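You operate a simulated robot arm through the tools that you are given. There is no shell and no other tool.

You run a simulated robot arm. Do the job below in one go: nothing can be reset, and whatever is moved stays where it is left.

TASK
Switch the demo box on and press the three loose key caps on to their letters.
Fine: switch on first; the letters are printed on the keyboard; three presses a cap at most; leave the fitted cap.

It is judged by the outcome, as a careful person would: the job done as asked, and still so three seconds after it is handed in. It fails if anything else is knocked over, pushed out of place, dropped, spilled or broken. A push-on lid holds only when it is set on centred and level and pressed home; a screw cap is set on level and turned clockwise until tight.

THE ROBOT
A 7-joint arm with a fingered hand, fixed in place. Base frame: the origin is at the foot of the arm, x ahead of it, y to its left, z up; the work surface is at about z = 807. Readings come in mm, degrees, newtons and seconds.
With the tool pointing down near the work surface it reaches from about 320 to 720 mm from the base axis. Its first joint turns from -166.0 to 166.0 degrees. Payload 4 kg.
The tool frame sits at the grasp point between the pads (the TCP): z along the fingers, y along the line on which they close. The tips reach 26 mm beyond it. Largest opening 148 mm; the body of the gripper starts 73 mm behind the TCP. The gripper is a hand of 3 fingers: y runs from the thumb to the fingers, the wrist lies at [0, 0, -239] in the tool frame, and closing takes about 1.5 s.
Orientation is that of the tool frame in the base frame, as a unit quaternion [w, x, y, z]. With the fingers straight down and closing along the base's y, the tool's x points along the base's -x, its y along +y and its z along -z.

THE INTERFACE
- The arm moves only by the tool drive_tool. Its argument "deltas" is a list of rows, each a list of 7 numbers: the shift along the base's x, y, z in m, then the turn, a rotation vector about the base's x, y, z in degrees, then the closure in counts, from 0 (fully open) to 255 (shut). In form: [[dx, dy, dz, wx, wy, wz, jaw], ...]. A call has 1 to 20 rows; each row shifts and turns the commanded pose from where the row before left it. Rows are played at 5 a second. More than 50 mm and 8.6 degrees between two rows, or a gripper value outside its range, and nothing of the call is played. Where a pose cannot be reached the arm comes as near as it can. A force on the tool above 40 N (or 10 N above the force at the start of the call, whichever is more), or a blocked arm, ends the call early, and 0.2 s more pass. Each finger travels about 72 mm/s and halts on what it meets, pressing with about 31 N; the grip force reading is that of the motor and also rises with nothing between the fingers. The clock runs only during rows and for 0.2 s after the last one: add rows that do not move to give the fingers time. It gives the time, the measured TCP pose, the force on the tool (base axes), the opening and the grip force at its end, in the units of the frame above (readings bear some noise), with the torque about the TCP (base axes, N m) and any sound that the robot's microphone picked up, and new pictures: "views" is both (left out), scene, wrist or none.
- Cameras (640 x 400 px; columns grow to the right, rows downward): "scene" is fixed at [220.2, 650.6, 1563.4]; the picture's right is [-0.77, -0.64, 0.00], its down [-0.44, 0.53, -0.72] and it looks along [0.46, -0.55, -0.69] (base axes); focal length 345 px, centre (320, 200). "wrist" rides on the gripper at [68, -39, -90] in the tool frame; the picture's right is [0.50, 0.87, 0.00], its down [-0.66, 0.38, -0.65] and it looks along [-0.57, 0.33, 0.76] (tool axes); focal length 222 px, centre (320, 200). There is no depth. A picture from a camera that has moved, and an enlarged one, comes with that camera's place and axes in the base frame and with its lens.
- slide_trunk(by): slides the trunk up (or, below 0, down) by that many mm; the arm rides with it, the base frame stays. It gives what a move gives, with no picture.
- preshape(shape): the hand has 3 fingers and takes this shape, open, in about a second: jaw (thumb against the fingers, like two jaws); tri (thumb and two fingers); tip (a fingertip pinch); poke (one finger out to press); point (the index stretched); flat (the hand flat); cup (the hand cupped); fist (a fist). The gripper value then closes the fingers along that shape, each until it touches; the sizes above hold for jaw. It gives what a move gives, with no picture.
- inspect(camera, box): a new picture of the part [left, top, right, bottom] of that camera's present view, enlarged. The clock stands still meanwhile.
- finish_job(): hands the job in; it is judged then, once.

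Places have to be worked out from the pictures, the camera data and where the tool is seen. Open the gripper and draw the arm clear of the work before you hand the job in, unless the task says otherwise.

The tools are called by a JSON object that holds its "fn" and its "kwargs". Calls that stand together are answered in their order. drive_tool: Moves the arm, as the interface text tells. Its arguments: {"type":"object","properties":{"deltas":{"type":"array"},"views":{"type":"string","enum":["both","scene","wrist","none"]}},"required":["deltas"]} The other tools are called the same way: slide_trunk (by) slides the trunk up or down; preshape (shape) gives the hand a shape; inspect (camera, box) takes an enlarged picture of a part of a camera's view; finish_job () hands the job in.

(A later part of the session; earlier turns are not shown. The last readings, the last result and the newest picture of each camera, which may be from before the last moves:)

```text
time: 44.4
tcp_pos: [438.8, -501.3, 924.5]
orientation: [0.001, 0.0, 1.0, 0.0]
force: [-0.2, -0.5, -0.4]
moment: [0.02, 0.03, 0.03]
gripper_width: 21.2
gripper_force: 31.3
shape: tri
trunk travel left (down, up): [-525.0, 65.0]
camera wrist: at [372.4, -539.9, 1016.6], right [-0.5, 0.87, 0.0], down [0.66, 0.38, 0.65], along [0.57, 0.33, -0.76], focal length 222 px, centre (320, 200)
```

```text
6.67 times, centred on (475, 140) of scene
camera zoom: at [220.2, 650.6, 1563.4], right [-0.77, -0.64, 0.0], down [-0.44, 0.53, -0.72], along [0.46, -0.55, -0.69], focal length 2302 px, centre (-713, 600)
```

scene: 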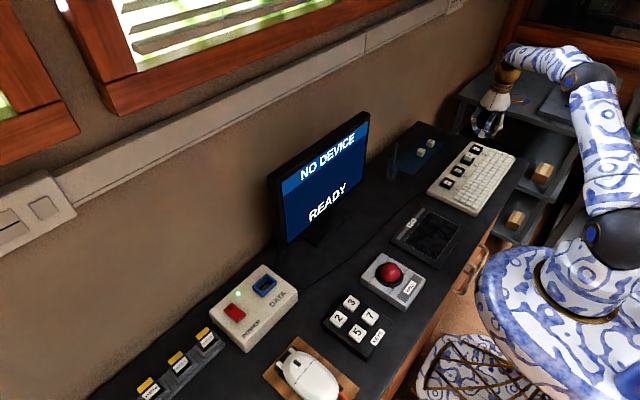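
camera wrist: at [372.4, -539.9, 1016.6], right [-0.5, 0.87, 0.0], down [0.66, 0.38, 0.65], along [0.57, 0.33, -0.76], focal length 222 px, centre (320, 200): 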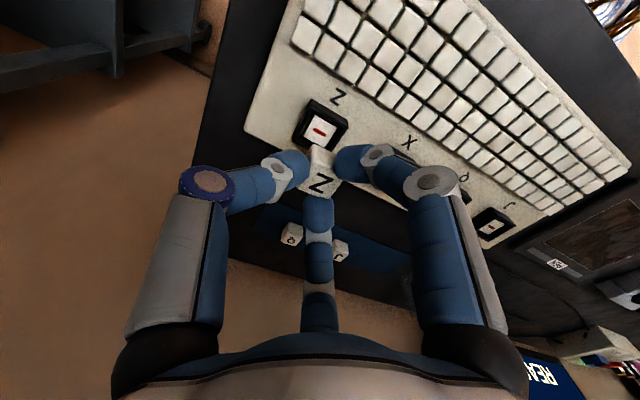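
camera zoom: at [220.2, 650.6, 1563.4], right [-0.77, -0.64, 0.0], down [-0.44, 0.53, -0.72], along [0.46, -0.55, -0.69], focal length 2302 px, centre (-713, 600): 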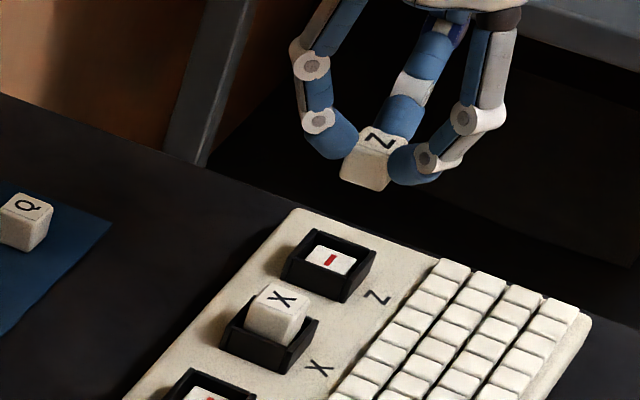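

The post is at (442.4, -500) and the held cap at about (440.9, -500), so I shift +1.5 mm in x while lowering 30 mm, then check again above the rim.

{"fn": "drive_tool", "kwargs": {"deltas": [[0.0015, 0.0002, -0.01, 0, 0, 0, 255], [0, 0, -0.01, 0, 0, 0, 255], [0, 0, -0.01, 0, 0, 0, 255], [0, 0, 0, 0, 0, 0, 255], [0, 0, 0, 0, 0, 0, 255], [0, 0, 0, 0, 0, 0, 255], [0, 0, 0, 0, 0, 0, 255], [0, 0, 0, 0, 0, 0, 255]], "views": "wrist"}}

{"fn": "inspect", "kwargs": {"camera": "wrist", "box": [240, 90, 400, 190]}}

{"fn": "inspect", "kwargs": {"camera": "scene", "box": [455, 120, 505, 165]}}

```text
time: 46.2
tcp_pos: [440.4, -500.8, 894.8]
orientation: [0.0, 0.0, 1.0, -0.001]
force: [0.4, 0.7, -0.4]
moment: [0.02, -0.01, 0.04]
gripper_width: 21.4
gripper_force: 30.5
shape: tri
trunk travel left (down, up): [-525.0, 65.0]
camera wrist: at [374.4, -539.5, 986.8], right [-0.5, 0.87, 0.0], down [0.66, 0.38, 0.65], along [0.57, 0.33, -0.76], focal length 222 px, centre (320, 200)
```

wrist: 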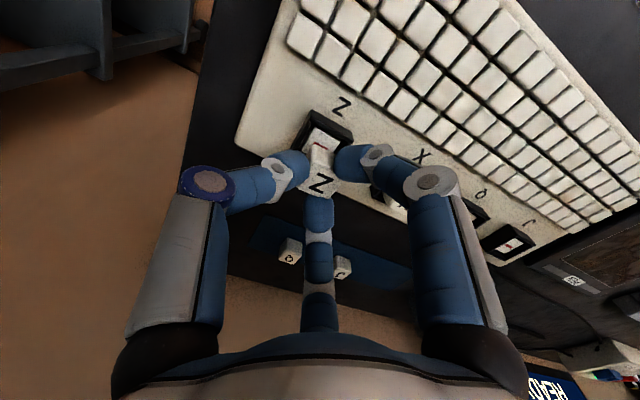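

```text
4.00 times, centred on (320, 140) of wrist
camera zoom: at [374.4, -539.5, 986.8], right [-0.5, 0.87, 0.0], down [0.66, 0.38, 0.65], along [0.57, 0.33, -0.76], focal length 888 px, centre (320, 440)
```

zoom: 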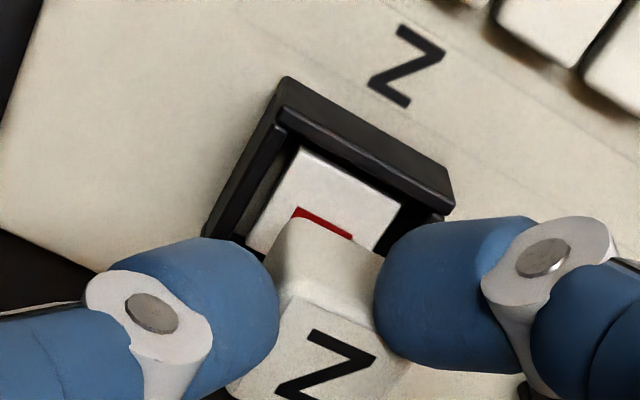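

```text
8.89 times, centred on (480, 142) of scene
camera zoom: at [220.2, 650.6, 1563.4], right [-0.77, -0.64, 0.0], down [-0.44, 0.53, -0.72], along [0.46, -0.55, -0.69], focal length 3069 px, centre (-1102, 711)
```

zoom: 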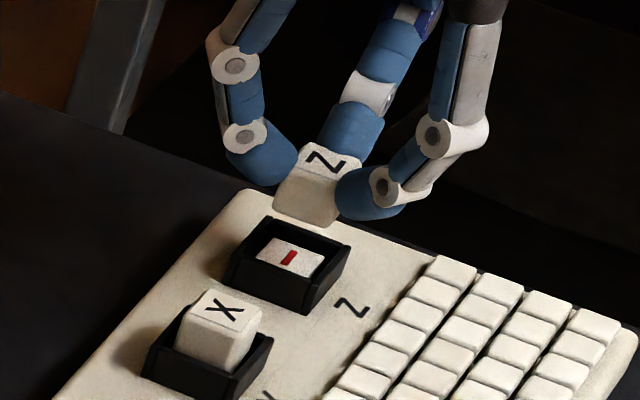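

Cap and post agree within about 1 mm. I lower 16 mm so the cap enters the frame, watching the force.

{"fn": "drive_tool", "kwargs": {"deltas": [[-0.0004, -0.0002, -0.006, 0, 0, 0, 255], [0, 0, -0.005, 0, 0, 0, 255], [0, 0, -0.005, 0, 0, 0, 255], [0, 0, 0, 0, 0, 0, 255], [0, 0, 0, 0, 0, 0, 255], [0, 0, 0, 0, 0, 0, 255], [0, 0, 0, 0, 0, 0, 255]], "views": "wrist"}}

{"fn": "inspect", "kwargs": {"camera": "wrist", "box": [240, 100, 400, 200]}}

{"fn": "inspect", "kwargs": {"camera": "scene", "box": [455, 120, 505, 165]}}

```text
time: 47.8
tcp_pos: [438.9, -500.7, 880.9]
orientation: [0.0, 0.0, 1.0, 0.0]
force: [0.4, 0.2, -0.3]
moment: [0.0, -0.05, -0.01]
gripper_width: 21.2
gripper_force: 30.9
shape: tri
trunk travel left (down, up): [-525.0, 65.0]
camera wrist: at [373.5, -539.3, 971.6], right [-0.5, 0.87, 0.0], down [0.66, 0.38, 0.65], along [0.57, 0.33, -0.76], focal length 222 px, centre (320, 200)
```

wrist: 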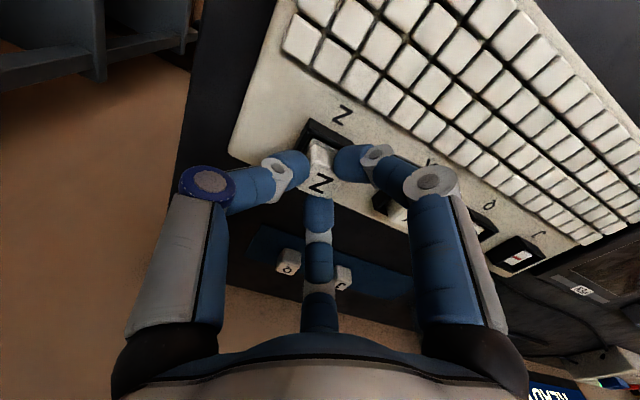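

```text
4.00 times, centred on (320, 150) of wrist
camera zoom: at [373.5, -539.3, 971.6], right [-0.5, 0.87, 0.0], down [0.66, 0.38, 0.65], along [0.57, 0.33, -0.76], focal length 888 px, centre (320, 400)
```

zoom: 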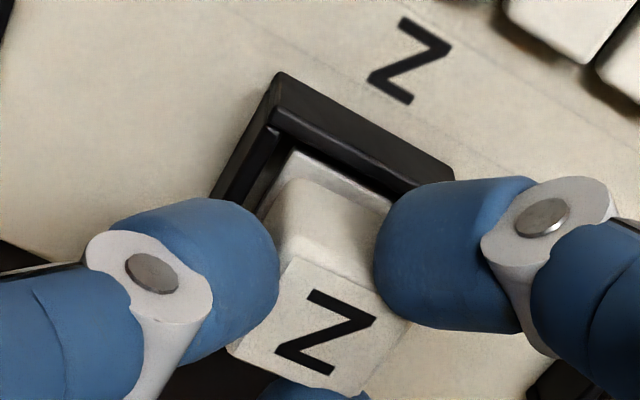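

```text
8.89 times, centred on (480, 142) of scene
camera zoom: at [220.2, 650.6, 1563.4], right [-0.77, -0.64, 0.0], down [-0.44, 0.53, -0.72], along [0.46, -0.55, -0.69], focal length 3069 px, centre (-1102, 711)
```

zoom: 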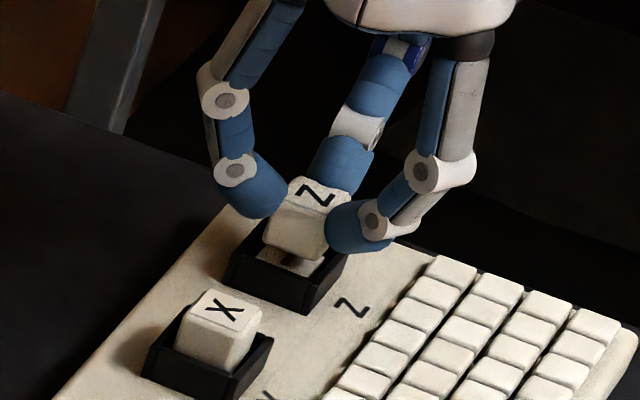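

The cap hangs centred just above the post with no contact yet. I go down the last ~9 mm in fine steps until light contact.

{"fn": "drive_tool", "kwargs": {"deltas": [[0.0003, -0.0002, -0.003, 0, 0, 0, 255], [0, 0, -0.003, 0, 0, 0, 255], [0, 0, -0.001, 0, 0, 0, 255], [0, 0, 0, 0, 0, 0, 255], [0, 0, 0, 0, 0, 0, 255], [0, 0, 0, 0, 0, 0, 255]], "views": "wrist"}}

{"fn": "inspect", "kwargs": {"camera": "scene", "box": [455, 120, 505, 165]}}

{"fn": "inspect", "kwargs": {"camera": "wrist", "box": [240, 100, 400, 200]}}

```text
time: 49.2
tcp_pos: [440.6, -502.0, 874.6]
orientation: [0.0, 0.001, 1.0, 0.0]
force: [-0.1, -0.4, -0.1]
moment: [0.0, 0.02, -0.02]
gripper_width: 21.0
gripper_force: 30.7
shape: tri
trunk travel left (down, up): [-525.0, 65.0]
camera wrist: at [374.4, -540.0, 965.4], right [-0.5, 0.87, 0.0], down [0.66, 0.38, 0.65], along [0.57, 0.33, -0.76], focal length 222 px, centre (320, 200)
```

wrist: 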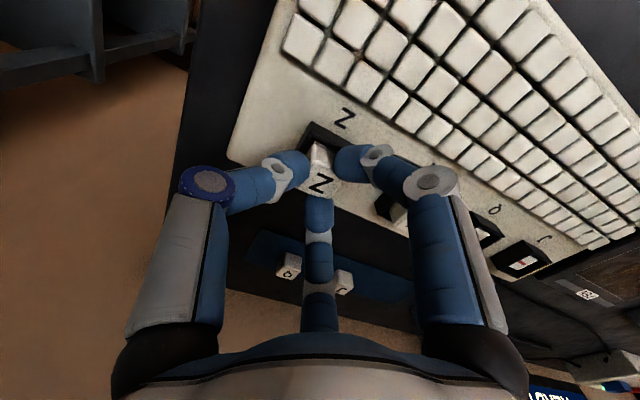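

```text
8.89 times, centred on (480, 142) of scene
camera zoom: at [220.2, 650.6, 1563.4], right [-0.77, -0.64, 0.0], down [-0.44, 0.53, -0.72], along [0.46, -0.55, -0.69], focal length 3069 px, centre (-1102, 711)
```

zoom: 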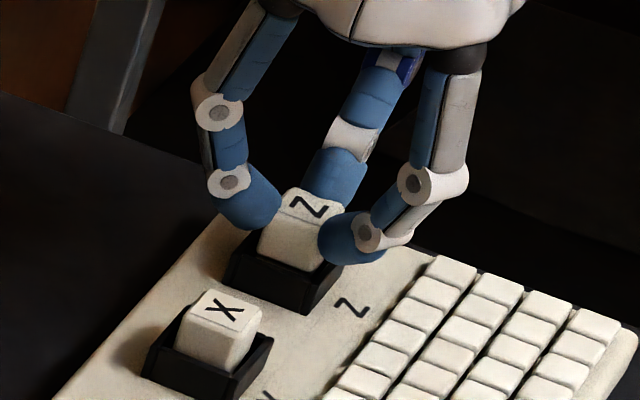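

```text
4.00 times, centred on (320, 150) of wrist
camera zoom: at [374.4, -540.0, 965.4], right [-0.5, 0.87, 0.0], down [0.66, 0.38, 0.65], along [0.57, 0.33, -0.76], focal length 888 px, centre (320, 400)
```

zoom: 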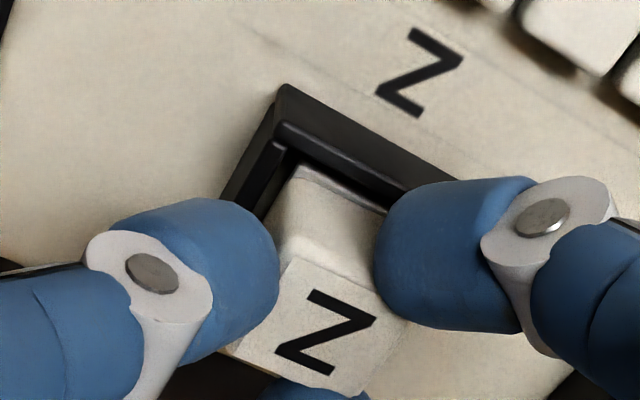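

Cap bottom is about 2–3 mm over the post. I creep down in 1 mm steps to feel for contact.

{"fn": "drive_tool", "kwargs": {"deltas": [[0, 0.0003, -0.001, 0, 0, 0, 255], [0, 0, -0.001, 0, 0, 0, 255], [0, 0, 0, 0, 0, 0, 255], [0, 0, 0, 0, 0, 0, 255]], "views": "none"}}

{"fn": "inspect", "kwargs": {"camera": "wrist", "box": [280, 110, 360, 160]}}

{"fn": "inspect", "kwargs": {"camera": "scene", "box": [470, 135, 500, 160]}}

```text
time: 50.2
tcp_pos: [441.0, -500.7, 871.4]
orientation: [0.001, 0.0, 1.0, 0.0]
force: [-0.2, -0.1, 0.1]
moment: [0.01, -0.04, 0.04]
gripper_width: 21.1
gripper_force: 30.9
shape: tri
trunk travel left (down, up): [-525.0, 65.0]
```

```text
8.00 times, centred on (320, 135) of wrist
camera zoom: at [374.9, -539.4, 963.4], right [-0.5, 0.87, 0.0], down [0.66, 0.38, 0.65], along [0.57, 0.33, -0.76], focal length 1777 px, centre (320, 720)
```

zoom: 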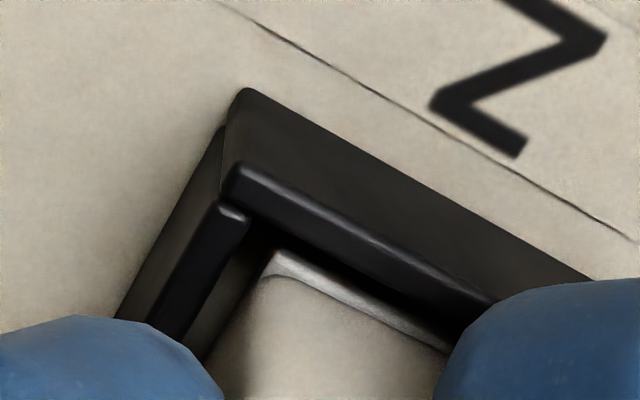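

```text
16.00 times, centred on (485, 148) of scene
camera zoom: at [220.2, 650.6, 1563.4], right [-0.77, -0.64, 0.0], down [-0.44, 0.53, -0.72], along [0.46, -0.55, -0.69], focal length 5524 px, centre (-2320, 1040)
```

zoom: 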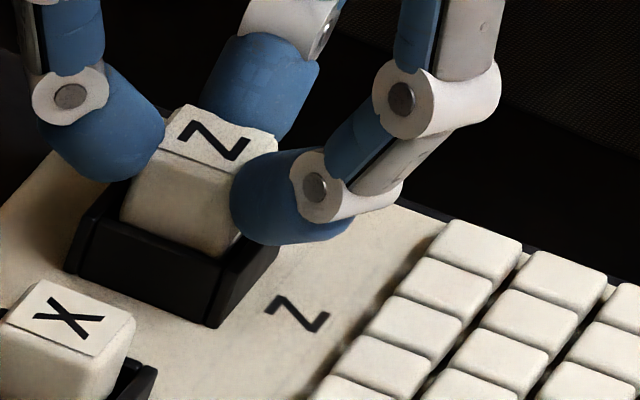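

No force yet and the cap seems about 1 mm too far in +x against the post's near edge. I correct -1 mm in x and go down another 2 mm.

{"fn": "drive_tool", "kwargs": {"deltas": [[-0.001, 0, 0, 0, 0, 0, 255], [0, 0, -0.001, 0, 0, 0, 255], [0, 0, -0.001, 0, 0, 0, 255], [0, 0, 0, 0, 0, 0, 255], [0, 0, 0, 0, 0, 0, 255]], "views": "none"}}

{"fn": "inspect", "kwargs": {"camera": "wrist", "box": [280, 110, 360, 160]}}

{"fn": "inspect", "kwargs": {"camera": "scene", "box": [470, 135, 500, 160]}}

```text
time: 51.4
tcp_pos: [440.3, -501.7, 869.6]
orientation: [0.0, 0.001, 1.0, 0.0]
force: [-1.1, 0.5, 1.2]
moment: [0.04, -0.02, -0.01]
gripper_width: 21.4
gripper_force: 31.4
shape: tri
trunk travel left (down, up): [-525.0, 65.0]
```

```text
8.00 times, centred on (320, 135) of wrist
camera zoom: at [373.7, -539.7, 961.2], right [-0.5, 0.87, 0.0], down [0.66, 0.38, 0.65], along [0.57, 0.33, -0.76], focal length 1777 px, centre (320, 720)
```

zoom: 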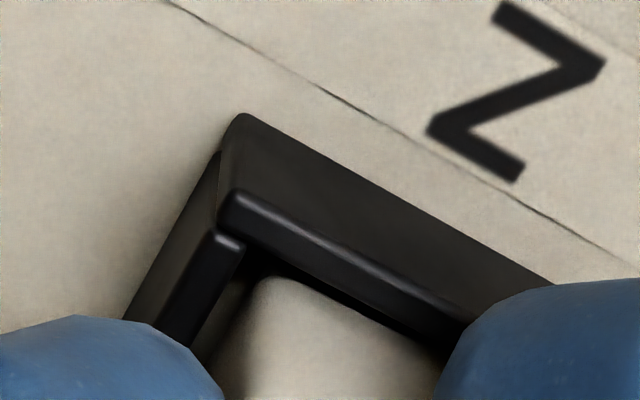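

```text
16.00 times, centred on (485, 148) of scene
camera zoom: at [220.2, 650.6, 1563.4], right [-0.77, -0.64, 0.0], down [-0.44, 0.53, -0.72], along [0.46, -0.55, -0.69], focal length 5524 px, centre (-2320, 1040)
```

zoom: 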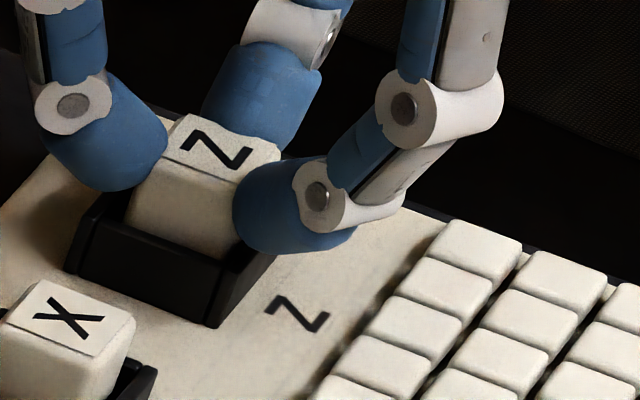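

Force is just starting to show (about 1 N). I go down 1 mm more to confirm contact.

{"fn": "drive_tool", "kwargs": {"deltas": [[0, 0, -0.001, 0, 0, 0, 255], [0, 0, 0, 0, 0, 0, 255], [0, 0, 0, 0, 0, 0, 255], [0, 0, 0, 0, 0, 0, 255]], "views": "none"}}

{"fn": "inspect", "kwargs": {"camera": "scene", "box": [460, 130, 500, 165]}}

```text
time: 52.4
tcp_pos: [439.6, -499.2, 870.8]
orientation: [0.0, 0.0, 1.0, 0.0]
force: [0.6, -0.5, 0.2]
moment: [-0.01, -0.03, 0.0]
gripper_width: 21.1
gripper_force: 30.8
shape: tri
trunk travel left (down, up): [-525.0, 65.0]
```

```text
11.43 times, centred on (480, 148) of scene
camera zoom: at [220.2, 650.6, 1563.4], right [-0.77, -0.64, 0.0], down [-0.44, 0.53, -0.72], along [0.46, -0.55, -0.69], focal length 3946 px, centre (-1509, 800)
```

zoom: 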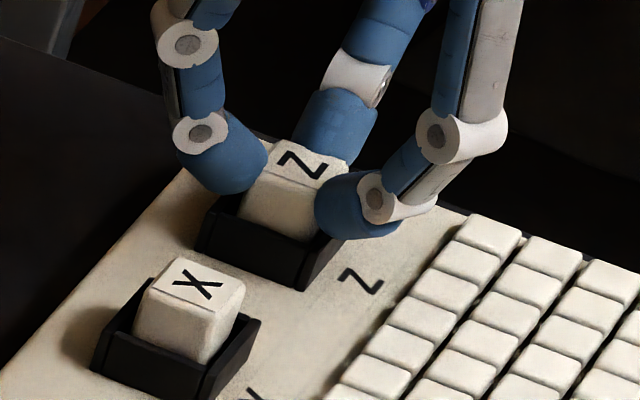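

Compared with the fitted X, the Z cap is 1–2 mm higher. I continue down in 1 mm steps for contact.

{"fn": "drive_tool", "kwargs": {"deltas": [[0, 0, -0.001, 0, 0, 0, 255], [0, 0, 0, 0, 0, 0, 255], [0, 0, 0, 0, 0, 0, 255]], "views": "none"}}

{"fn": "drive_tool", "kwargs": {"deltas": [[0, 0, 0, 0, 0, 0, 255], [0, 0, 0, 0, 0, 0, 255]], "views": "none"}}

{"fn": "inspect", "kwargs": {"camera": "wrist", "box": [240, 100, 400, 200]}}

{"fn": "inspect", "kwargs": {"camera": "scene", "box": [460, 130, 500, 165]}}

```text
time: 53.2
tcp_pos: [439.1, -499.3, 868.5]
orientation: [0.0, 0.0, 1.0, 0.0]
force: [0.5, -0.8, 1.0]
moment: [0.01, 0.01, 0.01]
gripper_width: 21.0
gripper_force: 30.7
shape: tri
trunk travel left (down, up): [-525.0, 65.0]
```

```text
time: 53.8
tcp_pos: [439.8, -500.7, 869.0]
orientation: [0.0, 0.0, 1.0, 0.0]
force: [-0.1, -1.6, 0.1]
moment: [0.01, 0.0, 0.03]
gripper_width: 20.7
gripper_force: 30.5
shape: tri
trunk travel left (down, up): [-525.0, 65.0]
```

```text
4.00 times, centred on (320, 150) of wrist
camera zoom: at [373.5, -538.7, 958.9], right [-0.5, 0.87, 0.0], down [0.66, 0.38, 0.65], along [0.57, 0.33, -0.76], focal length 888 px, centre (320, 400)
```

zoom: 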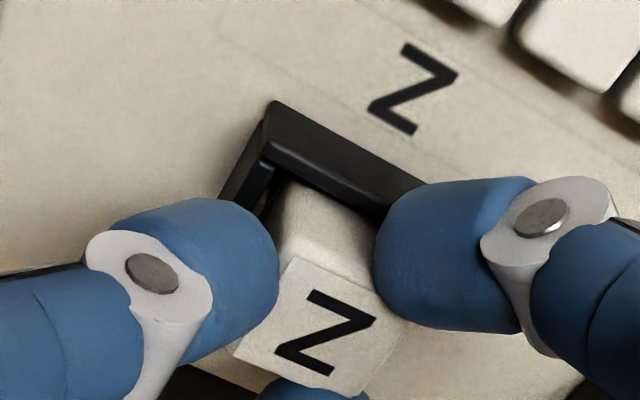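

```text
11.43 times, centred on (480, 148) of scene
camera zoom: at [220.2, 650.6, 1563.4], right [-0.77, -0.64, 0.0], down [-0.44, 0.53, -0.72], along [0.46, -0.55, -0.69], focal length 3946 px, centre (-1509, 800)
```

zoom: 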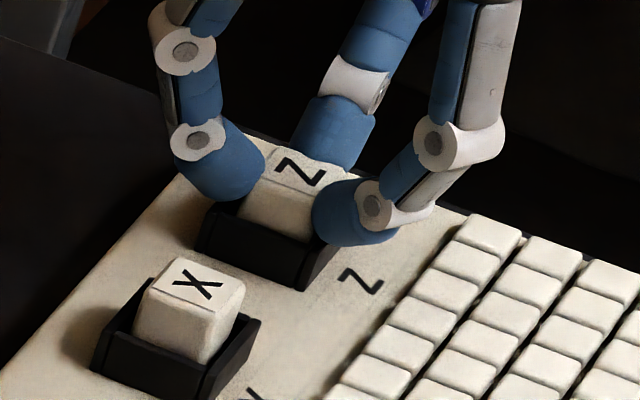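

Still almost no force; the cap's height may be nearer 18 mm. I keep lowering by 1 mm steps with checks.

{"fn": "drive_tool", "kwargs": {"deltas": [[0, -0.0005, -0.001, 0, 0, 0, 255], [0, 0, 0, 0, 0, 0, 255], [0, 0, 0, 0, 0, 0, 255]], "views": "none"}}

{"fn": "drive_tool", "kwargs": {"deltas": [[0, 0, 0, 0, 0, 0, 255], [0, 0, 0, 0, 0, 0, 255]], "views": "none"}}

{"fn": "inspect", "kwargs": {"camera": "wrist", "box": [240, 100, 400, 200]}}

{"fn": "inspect", "kwargs": {"camera": "scene", "box": [460, 130, 500, 165]}}

```text
time: 54.6
tcp_pos: [439.3, -500.3, 867.0]
orientation: [0.0, 0.0, 1.0, 0.0]
force: [0.7, 0.4, 1.8]
moment: [0.04, -0.01, 0.0]
gripper_width: 21.0
gripper_force: 30.9
shape: tri
trunk travel left (down, up): [-525.0, 65.0]
```

```text
time: 55.2
tcp_pos: [438.9, -499.7, 866.3]
orientation: [-0.001, 0.0, 1.0, 0.0]
force: [-0.1, 1.4, 1.2]
moment: [0.03, 0.0, -0.03]
gripper_width: 21.1
gripper_force: 30.9
shape: tri
trunk travel left (down, up): [-525.0, 65.0]
```

```text
4.00 times, centred on (320, 150) of wrist
camera zoom: at [373.6, -539.1, 958.3], right [-0.5, 0.87, 0.0], down [0.65, 0.38, 0.65], along [0.57, 0.33, -0.76], focal length 888 px, centre (320, 400)
```

zoom: 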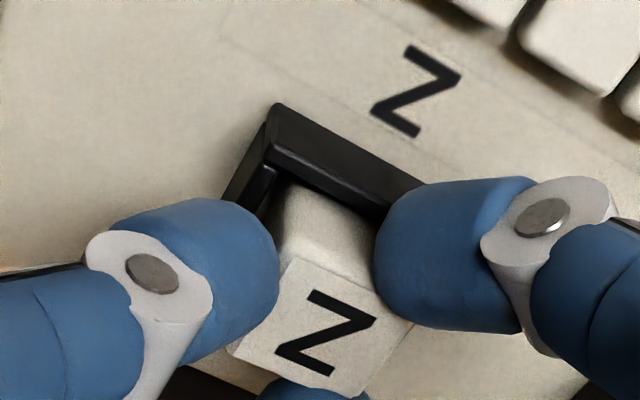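

```text
11.43 times, centred on (480, 148) of scene
camera zoom: at [220.2, 650.6, 1563.4], right [-0.77, -0.64, 0.0], down [-0.44, 0.53, -0.72], along [0.46, -0.55, -0.69], focal length 3946 px, centre (-1509, 800)
```

zoom: 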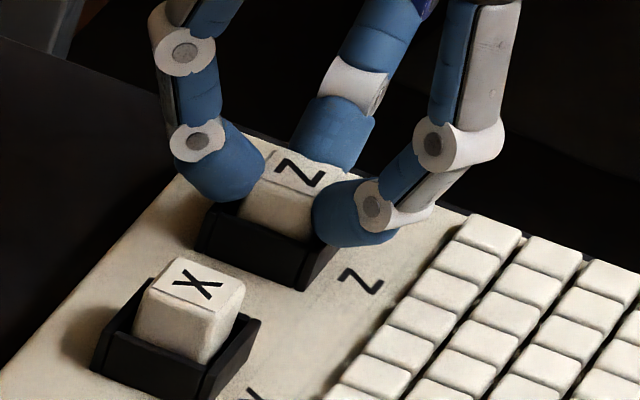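

The arm has met light contact (about 1–2 N, moving only 0.6 of the last 1 mm) with the Z cap level and at about X's height. I open the fingers just a few millimetres and look at the cap before rising.

{"fn": "drive_tool", "kwargs": {"deltas": [[0, 0, 0, 0, 0, 0, 225], [0, 0, 0, 0, 0, 0, 212], [0, 0, 0, 0, 0, 0, 200], [0, 0, 0, 0, 0, 0, 200], [0, 0, 0, 0, 0, 0, 200]], "views": "none"}}

{"fn": "inspect", "kwargs": {"camera": "wrist", "box": [240, 100, 400, 200]}}

{"fn": "inspect", "kwargs": {"camera": "scene", "box": [460, 130, 500, 165]}}

```text
time: 56.4
tcp_pos: [439.2, -501.6, 866.2]
orientation: [-0.001, 0.0, 1.0, 0.0]
force: [0.5, -0.4, -0.1]
moment: [0.0, 0.02, 0.04]
gripper_width: 31.9
gripper_force: 0.1
shape: tri
trunk travel left (down, up): [-525.0, 65.0]
```

```text
4.00 times, centred on (320, 150) of wrist
camera zoom: at [373.6, -539.2, 958.2], right [-0.5, 0.87, 0.0], down [0.66, 0.38, 0.65], along [0.57, 0.33, -0.76], focal length 888 px, centre (320, 400)
```

zoom: 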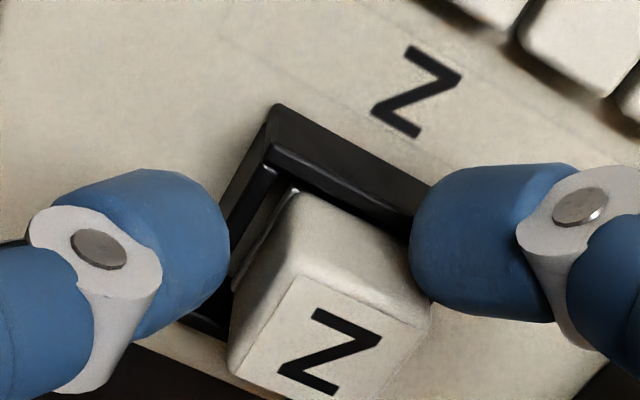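

```text
11.43 times, centred on (480, 148) of scene
camera zoom: at [220.2, 650.6, 1563.4], right [-0.77, -0.64, 0.0], down [-0.44, 0.53, -0.72], along [0.46, -0.55, -0.69], focal length 3946 px, centre (-1509, 800)
```

zoom: 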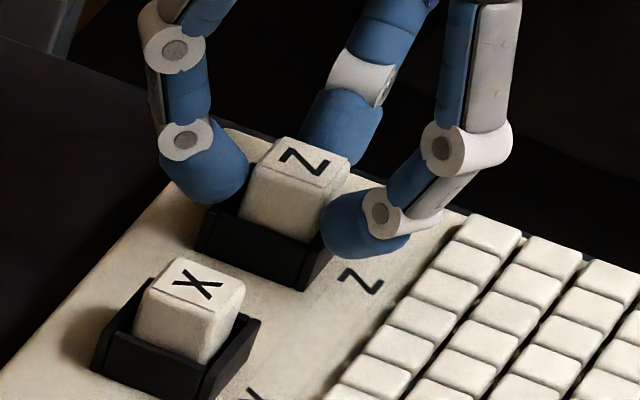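

On release the cap rose about 4–5 mm: the key post is sprung, and the cap now rests on it. I look at a wider crop to check it is centred and level.

{"fn": "inspect", "kwargs": {"camera": "wrist", "box": [270, 120, 370, 220]}}

{"fn": "inspect", "kwargs": {"camera": "scene", "box": [465, 135, 495, 160]}}

```text
4.00 times, centred on (320, 170) of wrist
camera zoom: at [373.6, -539.2, 958.2], right [-0.5, 0.87, 0.0], down [0.66, 0.38, 0.65], along [0.57, 0.33, -0.76], focal length 888 px, centre (320, 320)
```

zoom: 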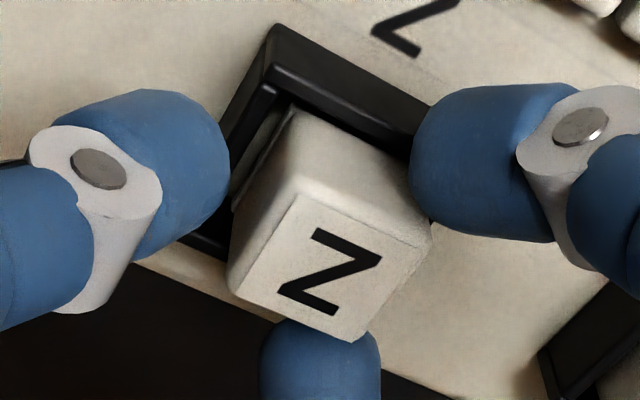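

```text
16.00 times, centred on (480, 148) of scene
camera zoom: at [220.2, 650.6, 1563.4], right [-0.77, -0.64, 0.0], down [-0.44, 0.53, -0.72], along [0.46, -0.55, -0.69], focal length 5524 px, centre (-2240, 1040)
```

zoom: 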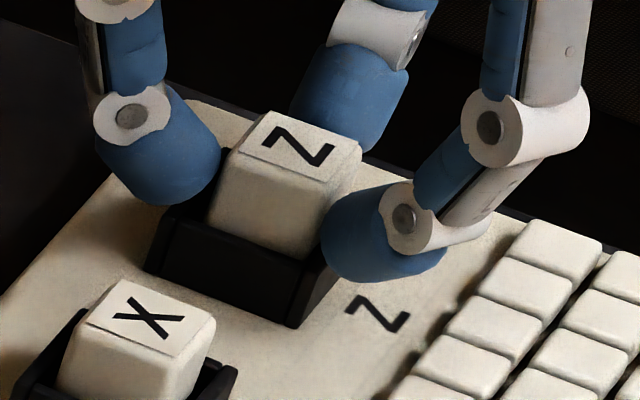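

The cap rests on its post within about 0.6 mm of centre and level. I open a little more and rise straight up, then change to the poke shape for pressing.

{"fn": "drive_tool", "kwargs": {"deltas": [[0, 0, 0, 0, 0, 0, 190], [0, 0, 0.002, 0, 0, 0, 180], [0, 0, 0.005, 0, 0, 0, 180], [0, 0, 0.01, 0, 0, 0, 170], [0, 0, 0.02, 0, 0, 0, 165], [0, 0, 0.03, 0, 0, 0, 165], [0, 0, 0.02, 0, 0, 0, 165], [0, 0, 0, 0, 0, 0, 165], [0, 0, 0, 0, 0, 0, 165], [0, 0, 0, 0, 0, 0, 165]], "views": "wrist"}}

{"fn": "inspect", "kwargs": {"camera": "wrist", "box": [240, 80, 400, 180]}}

{"fn": "inspect", "kwargs": {"camera": "scene", "box": [465, 135, 495, 160]}}

```text
time: 58.6
tcp_pos: [439.5, -500.4, 954.2]
orientation: [0.0, -0.001, 1.0, 0.0]
force: [0.3, -0.3, 0.3]
moment: [0.02, 0.01, -0.01]
gripper_width: 51.7
gripper_force: 0.0
shape: tri
trunk travel left (down, up): [-525.0, 65.0]
camera wrist: at [374.0, -539.4, 1044.2], right [-0.5, 0.87, 0.0], down [0.66, 0.38, 0.65], along [0.57, 0.33, -0.76], focal length 222 px, centre (320, 200)
```

wrist: 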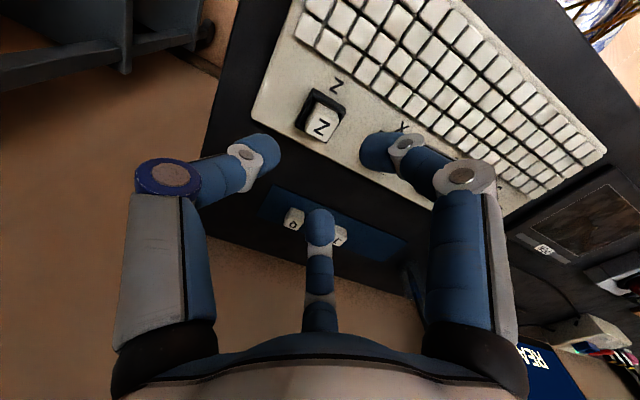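

```text
4.00 times, centred on (320, 130) of wrist
camera zoom: at [374.0, -539.4, 1044.2], right [-0.5, 0.87, 0.0], down [0.66, 0.38, 0.65], along [0.57, 0.33, -0.76], focal length 888 px, centre (320, 480)
```

zoom: 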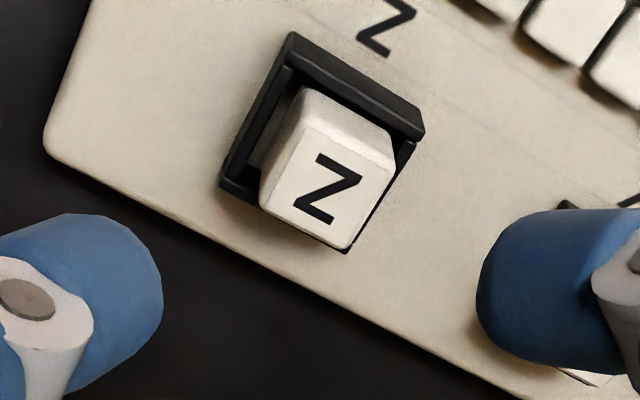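

```text
16.00 times, centred on (480, 148) of scene
camera zoom: at [220.2, 650.6, 1563.4], right [-0.77, -0.64, 0.0], down [-0.44, 0.53, -0.72], along [0.46, -0.55, -0.69], focal length 5524 px, centre (-2240, 1040)
```

zoom: 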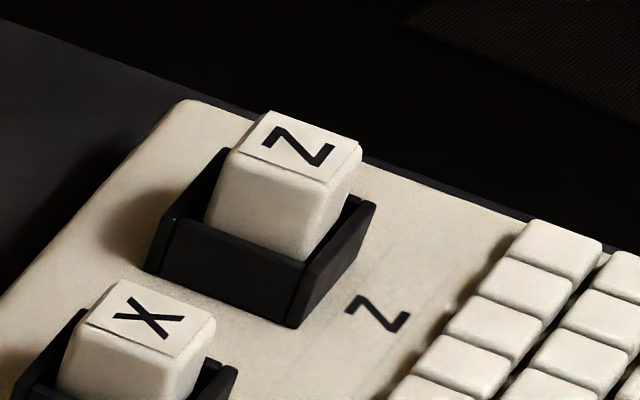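

The Z cap stands on its post, not yet pressed. To judge its centring against the fitted X, I move to the very same relative view I had over X.

{"fn": "drive_tool", "kwargs": {"deltas": [[0.0054, 0.0024, -0.0293, 0, 0, 0, 165], [0, 0, 0, 0, 0, 0, 150], [0, 0, 0, 0, 0, 0, 150], [0, 0, 0, 0, 0, 0, 150], [0, 0, 0, 0, 0, 0, 150], [0, 0, 0, 0, 0, 0, 150]], "views": "none"}}

{"fn": "inspect", "kwargs": {"camera": "wrist", "box": [240, 80, 400, 180]}}

```text
time: 60.0
tcp_pos: [443.8, -499.6, 924.3]
orientation: [0.0, 0.0, 1.0, 0.0]
force: [0.2, 0.9, 0.3]
moment: [0.03, 0.01, 0.01]
gripper_width: 60.2
gripper_force: 0.1
shape: tri
trunk travel left (down, up): [-525.0, 65.0]
```

```text
4.00 times, centred on (320, 130) of wrist
camera zoom: at [378.3, -538.7, 1015.5], right [-0.5, 0.87, 0.0], down [0.66, 0.38, 0.65], along [0.57, 0.33, -0.76], focal length 888 px, centre (320, 480)
```

zoom: 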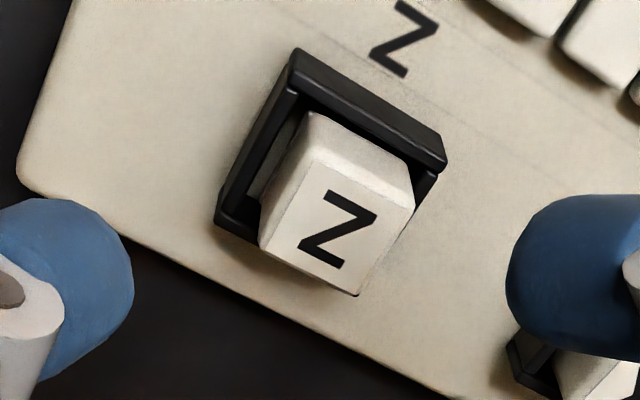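

Compared with X, the Z cap stands about 1 mm toward the robot and 1 mm toward +y of centre, and roughly 2–3 mm higher. I go back around it with the hand shifted by that amount, so that closing the fingers centres it.

{"fn": "drive_tool", "kwargs": {"deltas": [[-0.0037, -0.0014, -0.01, 0, 0, 0, 165], [0, 0, -0.02, 0, 0, 0, 165], [0, 0, 0, 0, 0, 0, 165], [0, 0, 0, 0, 0, 0, 165], [0, 0, 0, 0, 0, 0, 165], [0, 0, 0, 0, 0, 0, 165]], "views": "none"}}

{"fn": "inspect", "kwargs": {"camera": "wrist", "box": [240, 100, 400, 200]}}

```text
time: 61.4
tcp_pos: [442.0, -498.9, 893.8]
orientation: [0.001, 0.001, 1.0, 0.0]
force: [-0.8, 0.7, 0.7]
moment: [-0.03, 0.0, 0.0]
gripper_width: 52.6
gripper_force: 0.0
shape: tri
trunk travel left (down, up): [-525.0, 65.0]
```

```text
4.00 times, centred on (320, 150) of wrist
camera zoom: at [375.5, -538.8, 984.9], right [-0.5, 0.87, 0.0], down [0.66, 0.38, 0.65], along [0.57, 0.33, -0.76], focal length 888 px, centre (320, 400)
```

zoom: 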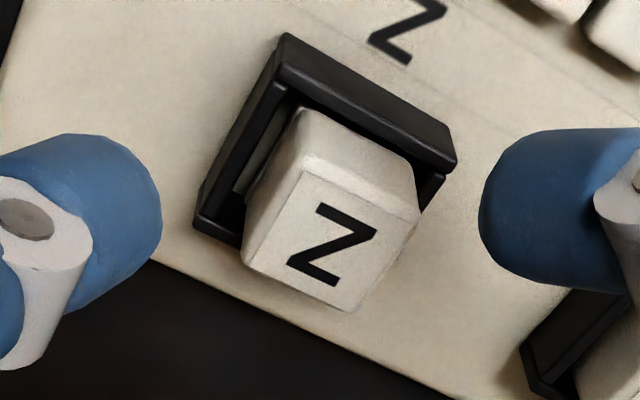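

I trim the position by (-0.9, -1.3) mm and go down around the cap.

{"fn": "drive_tool", "kwargs": {"deltas": [[-0.0009, -0.0013, -0.008, 0, 0, 0, 165], [0, 0, -0.008, 0, 0, 0, 165], [0, 0, -0.007, 0, 0, 0, 165], [0, 0, 0, 0, 0, 0, 165], [0, 0, 0, 0, 0, 0, 165], [0, 0, 0, 0, 0, 0, 165], [0, 0, 0, 0, 0, 0, 165]], "views": "none"}}

{"fn": "inspect", "kwargs": {"camera": "wrist", "box": [240, 110, 400, 210]}}

{"fn": "inspect", "kwargs": {"camera": "scene", "box": [465, 135, 495, 160]}}

```text
time: 63.0
tcp_pos: [441.1, -501.9, 872.7]
orientation: [0.0, 0.001, 1.0, 0.0]
force: [0.1, -0.2, 0.2]
moment: [0.02, -0.02, 0.0]
gripper_width: 52.7
gripper_force: 0.1
shape: tri
trunk travel left (down, up): [-525.0, 65.0]
```

```text
4.00 times, centred on (320, 160) of wrist
camera zoom: at [374.0, -540.0, 961.9], right [-0.5, 0.87, 0.0], down [0.66, 0.38, 0.65], along [0.57, 0.33, -0.76], focal length 888 px, centre (320, 360)
```

zoom: 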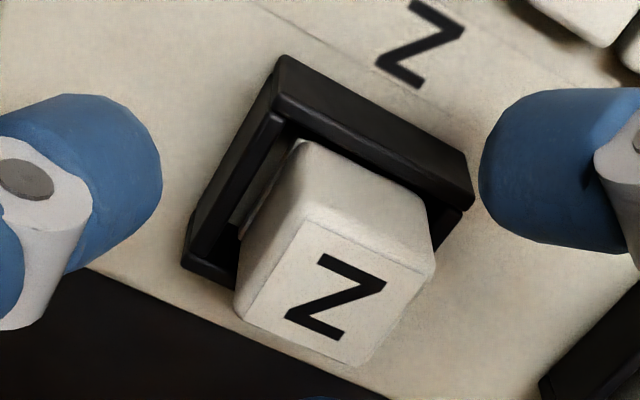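

```text
16.00 times, centred on (480, 148) of scene
camera zoom: at [220.2, 650.6, 1563.4], right [-0.77, -0.64, 0.0], down [-0.44, 0.53, -0.72], along [0.46, -0.55, -0.69], focal length 5524 px, centre (-2240, 1040)
```

zoom: 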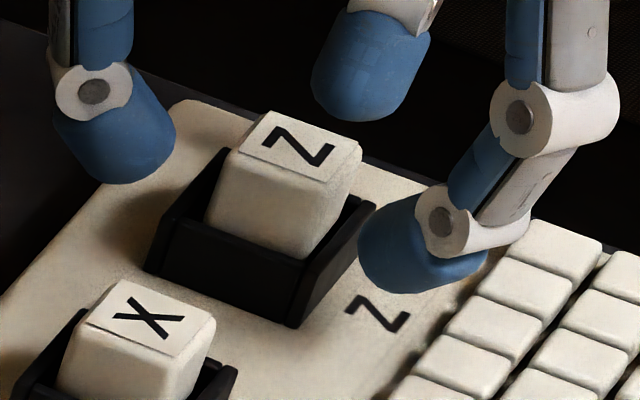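

I lower 2 mm more for a surer hold below the rounded edge, then close on the cap to centre it.

{"fn": "drive_tool", "kwargs": {"deltas": [[0.0005, 0, -0.002, 0, 0, 0, 165], [0, 0, 0, 0, 0, 0, 195], [0, 0, 0, 0, 0, 0, 205], [0, 0, 0, 0, 0, 0, 213], [0, 0, 0, 0, 0, 0, 221], [0, 0, 0, 0, 0, 0, 235], [0, 0, 0, 0, 0, 0, 255], [0, 0, 0, 0, 0, 0, 255], [0, 0, 0, 0, 0, 0, 255]], "views": "none"}}

{"fn": "inspect", "kwargs": {"camera": "wrist", "box": [240, 110, 400, 210]}}

{"fn": "inspect", "kwargs": {"camera": "scene", "box": [465, 135, 495, 160]}}

```text
time: 65.0
tcp_pos: [439.9, -500.3, 870.0]
orientation: [0.0, 0.0, 1.0, 0.0]
force: [0.0, -0.9, 0.3]
moment: [-0.02, -0.04, 0.01]
gripper_width: 19.0
gripper_force: 30.6
shape: tri
trunk travel left (down, up): [-525.0, 65.0]
```

```text
4.00 times, centred on (320, 160) of wrist
camera zoom: at [373.9, -539.7, 960.6], right [-0.5, 0.87, 0.0], down [0.66, 0.38, 0.65], along [0.57, 0.33, -0.76], focal length 888 px, centre (320, 360)
```

zoom: 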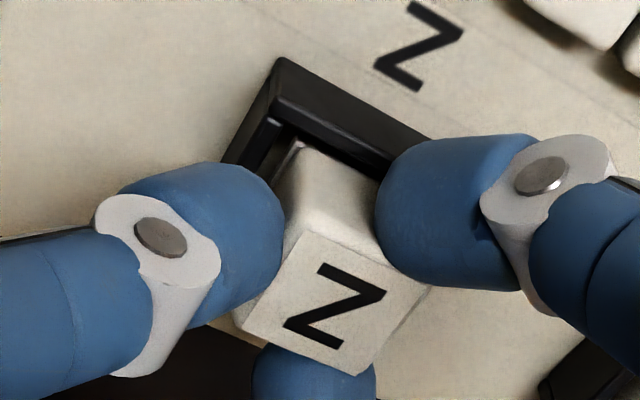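

```text
16.00 times, centred on (480, 148) of scene
camera zoom: at [220.2, 650.6, 1563.4], right [-0.77, -0.64, 0.0], down [-0.44, 0.53, -0.72], along [0.46, -0.55, -0.69], focal length 5524 px, centre (-2240, 1040)
```

zoom: 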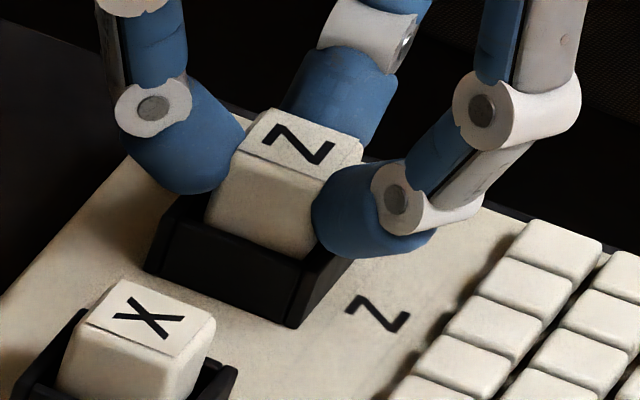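

The fingers grip without moving the cap, so I must shift it myself: the post's edge shows about 1 mm on the −y side. I lift 1 mm, shift (+0.8, -1.0) mm, set back and look.

{"fn": "drive_tool", "kwargs": {"deltas": [[0, 0, 0.001, 0, 0, 0, 255], [0.0008, -0.001, 0, 0, 0, 0, 255], [0, 0, 0, 0, 0, 0, 255], [0, 0, 0, 0, 0, 0, 255], [0, 0, 0, 0, 0, 0, 255], [0, 0, 0, 0, 0, 0, 255]], "views": "none"}}

{"fn": "inspect", "kwargs": {"camera": "wrist", "box": [270, 110, 350, 160]}}

{"fn": "inspect", "kwargs": {"camera": "scene", "box": [465, 135, 495, 160]}}

```text
time: 66.4
tcp_pos: [441.2, -501.4, 871.2]
orientation: [0.0, 0.001, 1.0, 0.0]
force: [-0.3, 0.2, 0.7]
moment: [0.0, -0.01, 0.02]
gripper_width: 19.1
gripper_force: 31.2
shape: tri
trunk travel left (down, up): [-525.0, 65.0]
```

```text
8.00 times, centred on (310, 135) of wrist
camera zoom: at [375.3, -540.6, 961.4], right [-0.5, 0.87, 0.0], down [0.66, 0.38, 0.65], along [0.57, 0.33, -0.76], focal length 1777 px, centre (400, 720)
```

zoom: 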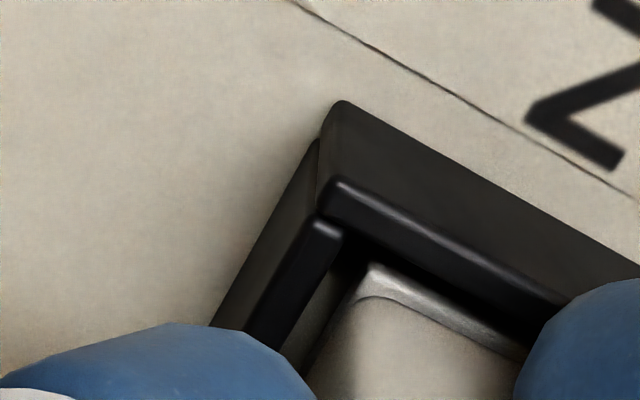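

```text
16.00 times, centred on (480, 148) of scene
camera zoom: at [220.2, 650.6, 1563.4], right [-0.77, -0.64, 0.0], down [-0.44, 0.53, -0.72], along [0.46, -0.55, -0.69], focal length 5524 px, centre (-2240, 1040)
```

zoom: 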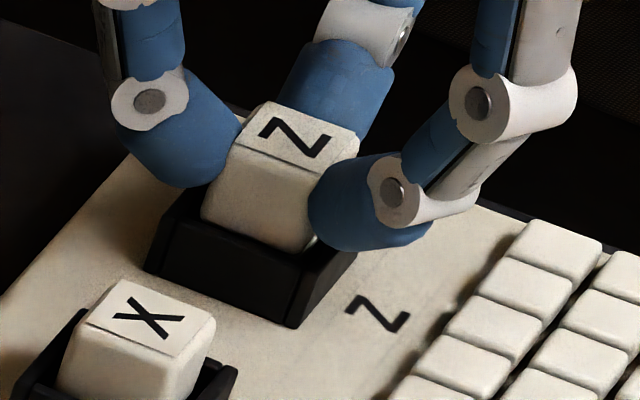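

Now the post's near edge shows about 1 mm while the left edge is flush, so y is right and x went a bit far. I move back 0.9 mm in x and set down 1 mm.

{"fn": "drive_tool", "kwargs": {"deltas": [[-0.0009, 0, 0, 0, 0, 0, 255], [0, 0, 0, 0, 0, 0, 255], [0, 0, -0.0012, 0, 0, 0, 255], [0, 0, 0, 0, 0, 0, 255], [0, 0, 0, 0, 0, 0, 255], [0, 0, 0, 0, 0, 0, 255]], "views": "none"}}

{"fn": "inspect", "kwargs": {"camera": "wrist", "box": [270, 110, 350, 160]}}

```text
time: 67.8
tcp_pos: [439.9, -501.6, 870.1]
orientation: [-0.001, 0.0, 1.0, 0.0]
force: [0.2, 0.4, 0.3]
moment: [0.01, 0.0, 0.02]
gripper_width: 19.1
gripper_force: 31.0
shape: tri
trunk travel left (down, up): [-525.0, 65.0]
```

```text
8.00 times, centred on (310, 135) of wrist
camera zoom: at [374.5, -540.8, 959.9], right [-0.5, 0.87, 0.0], down [0.66, 0.38, 0.65], along [0.57, 0.33, -0.76], focal length 1777 px, centre (400, 720)
```

zoom: 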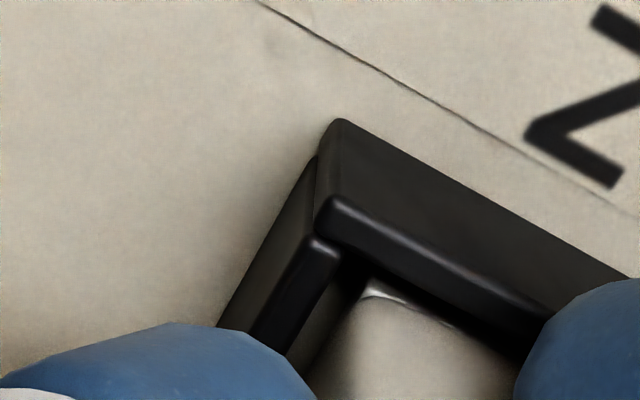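

The cap now covers the post evenly. I open slightly and look before rising.

{"fn": "drive_tool", "kwargs": {"deltas": [[0, 0, 0, 0, 0, 0, 228], [0, 0, 0, 0, 0, 0, 215], [0, 0, 0, 0, 0, 0, 203], [0, 0, 0, 0, 0, 0, 190], [0, 0, 0, 0, 0, 0, 190]], "views": "none"}}

{"fn": "inspect", "kwargs": {"camera": "wrist", "box": [240, 110, 400, 210]}}

{"fn": "inspect", "kwargs": {"camera": "scene", "box": [465, 135, 495, 160]}}

```text
time: 69.0
tcp_pos: [441.0, -501.9, 869.8]
orientation: [0.001, -0.001, 1.0, 0.0]
force: [0.5, 0.5, 0.6]
moment: [0.02, -0.01, 0.02]
gripper_width: 37.1
gripper_force: 0.1
shape: tri
trunk travel left (down, up): [-525.0, 65.0]
```

```text
4.00 times, centred on (320, 160) of wrist
camera zoom: at [374.5, -540.8, 959.9], right [-0.5, 0.87, 0.0], down [0.66, 0.38, 0.65], along [0.57, 0.33, -0.76], focal length 888 px, centre (320, 360)
```

zoom: 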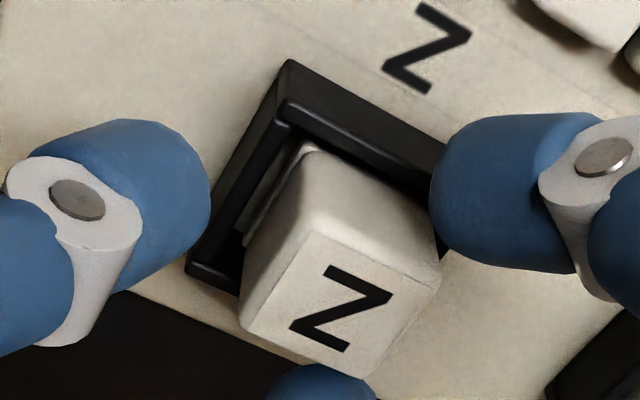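

```text
16.00 times, centred on (480, 148) of scene
camera zoom: at [220.2, 650.6, 1563.4], right [-0.77, -0.64, 0.0], down [-0.44, 0.53, -0.72], along [0.46, -0.55, -0.69], focal length 5524 px, centre (-2240, 1040)
```

zoom: 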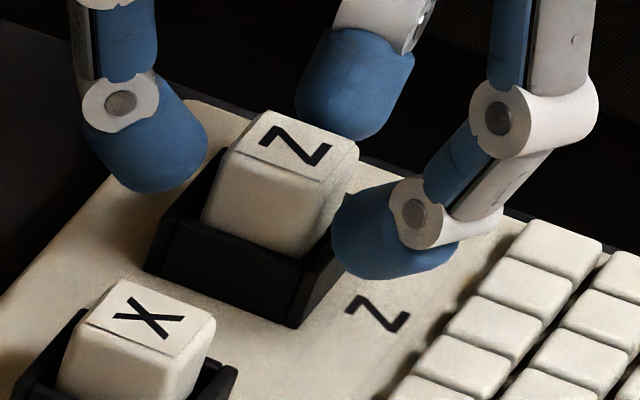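

A light strip shows again on the left of the cap; I zoom in to see whether it is the post's edge or the frame floor.

{"fn": "inspect", "kwargs": {"camera": "wrist", "box": [290, 130, 330, 180]}}

{"fn": "inspect", "kwargs": {"camera": "wrist", "box": [290, 140, 360, 205]}}

```text
8.00 times, centred on (310, 155) of wrist
camera zoom: at [374.5, -540.8, 959.9], right [-0.5, 0.87, 0.0], down [0.66, 0.38, 0.65], along [0.57, 0.33, -0.76], focal length 1777 px, centre (400, 560)
```

zoom: 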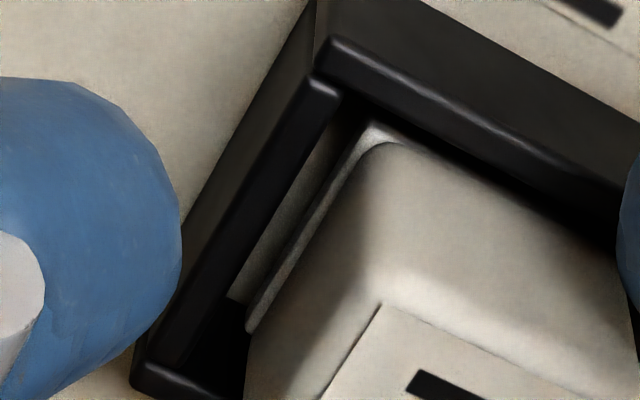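

```text
6.15 times, centred on (325, 172) of wrist
camera zoom: at [374.5, -540.8, 959.9], right [-0.5, 0.87, 0.0], down [0.66, 0.38, 0.65], along [0.57, 0.33, -0.76], focal length 1367 px, centre (289, 369)
```

zoom: 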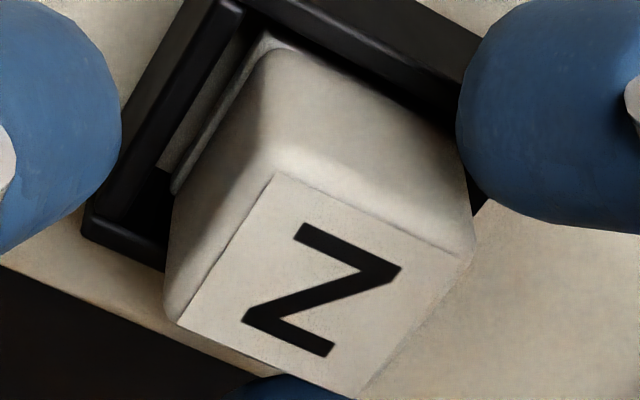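

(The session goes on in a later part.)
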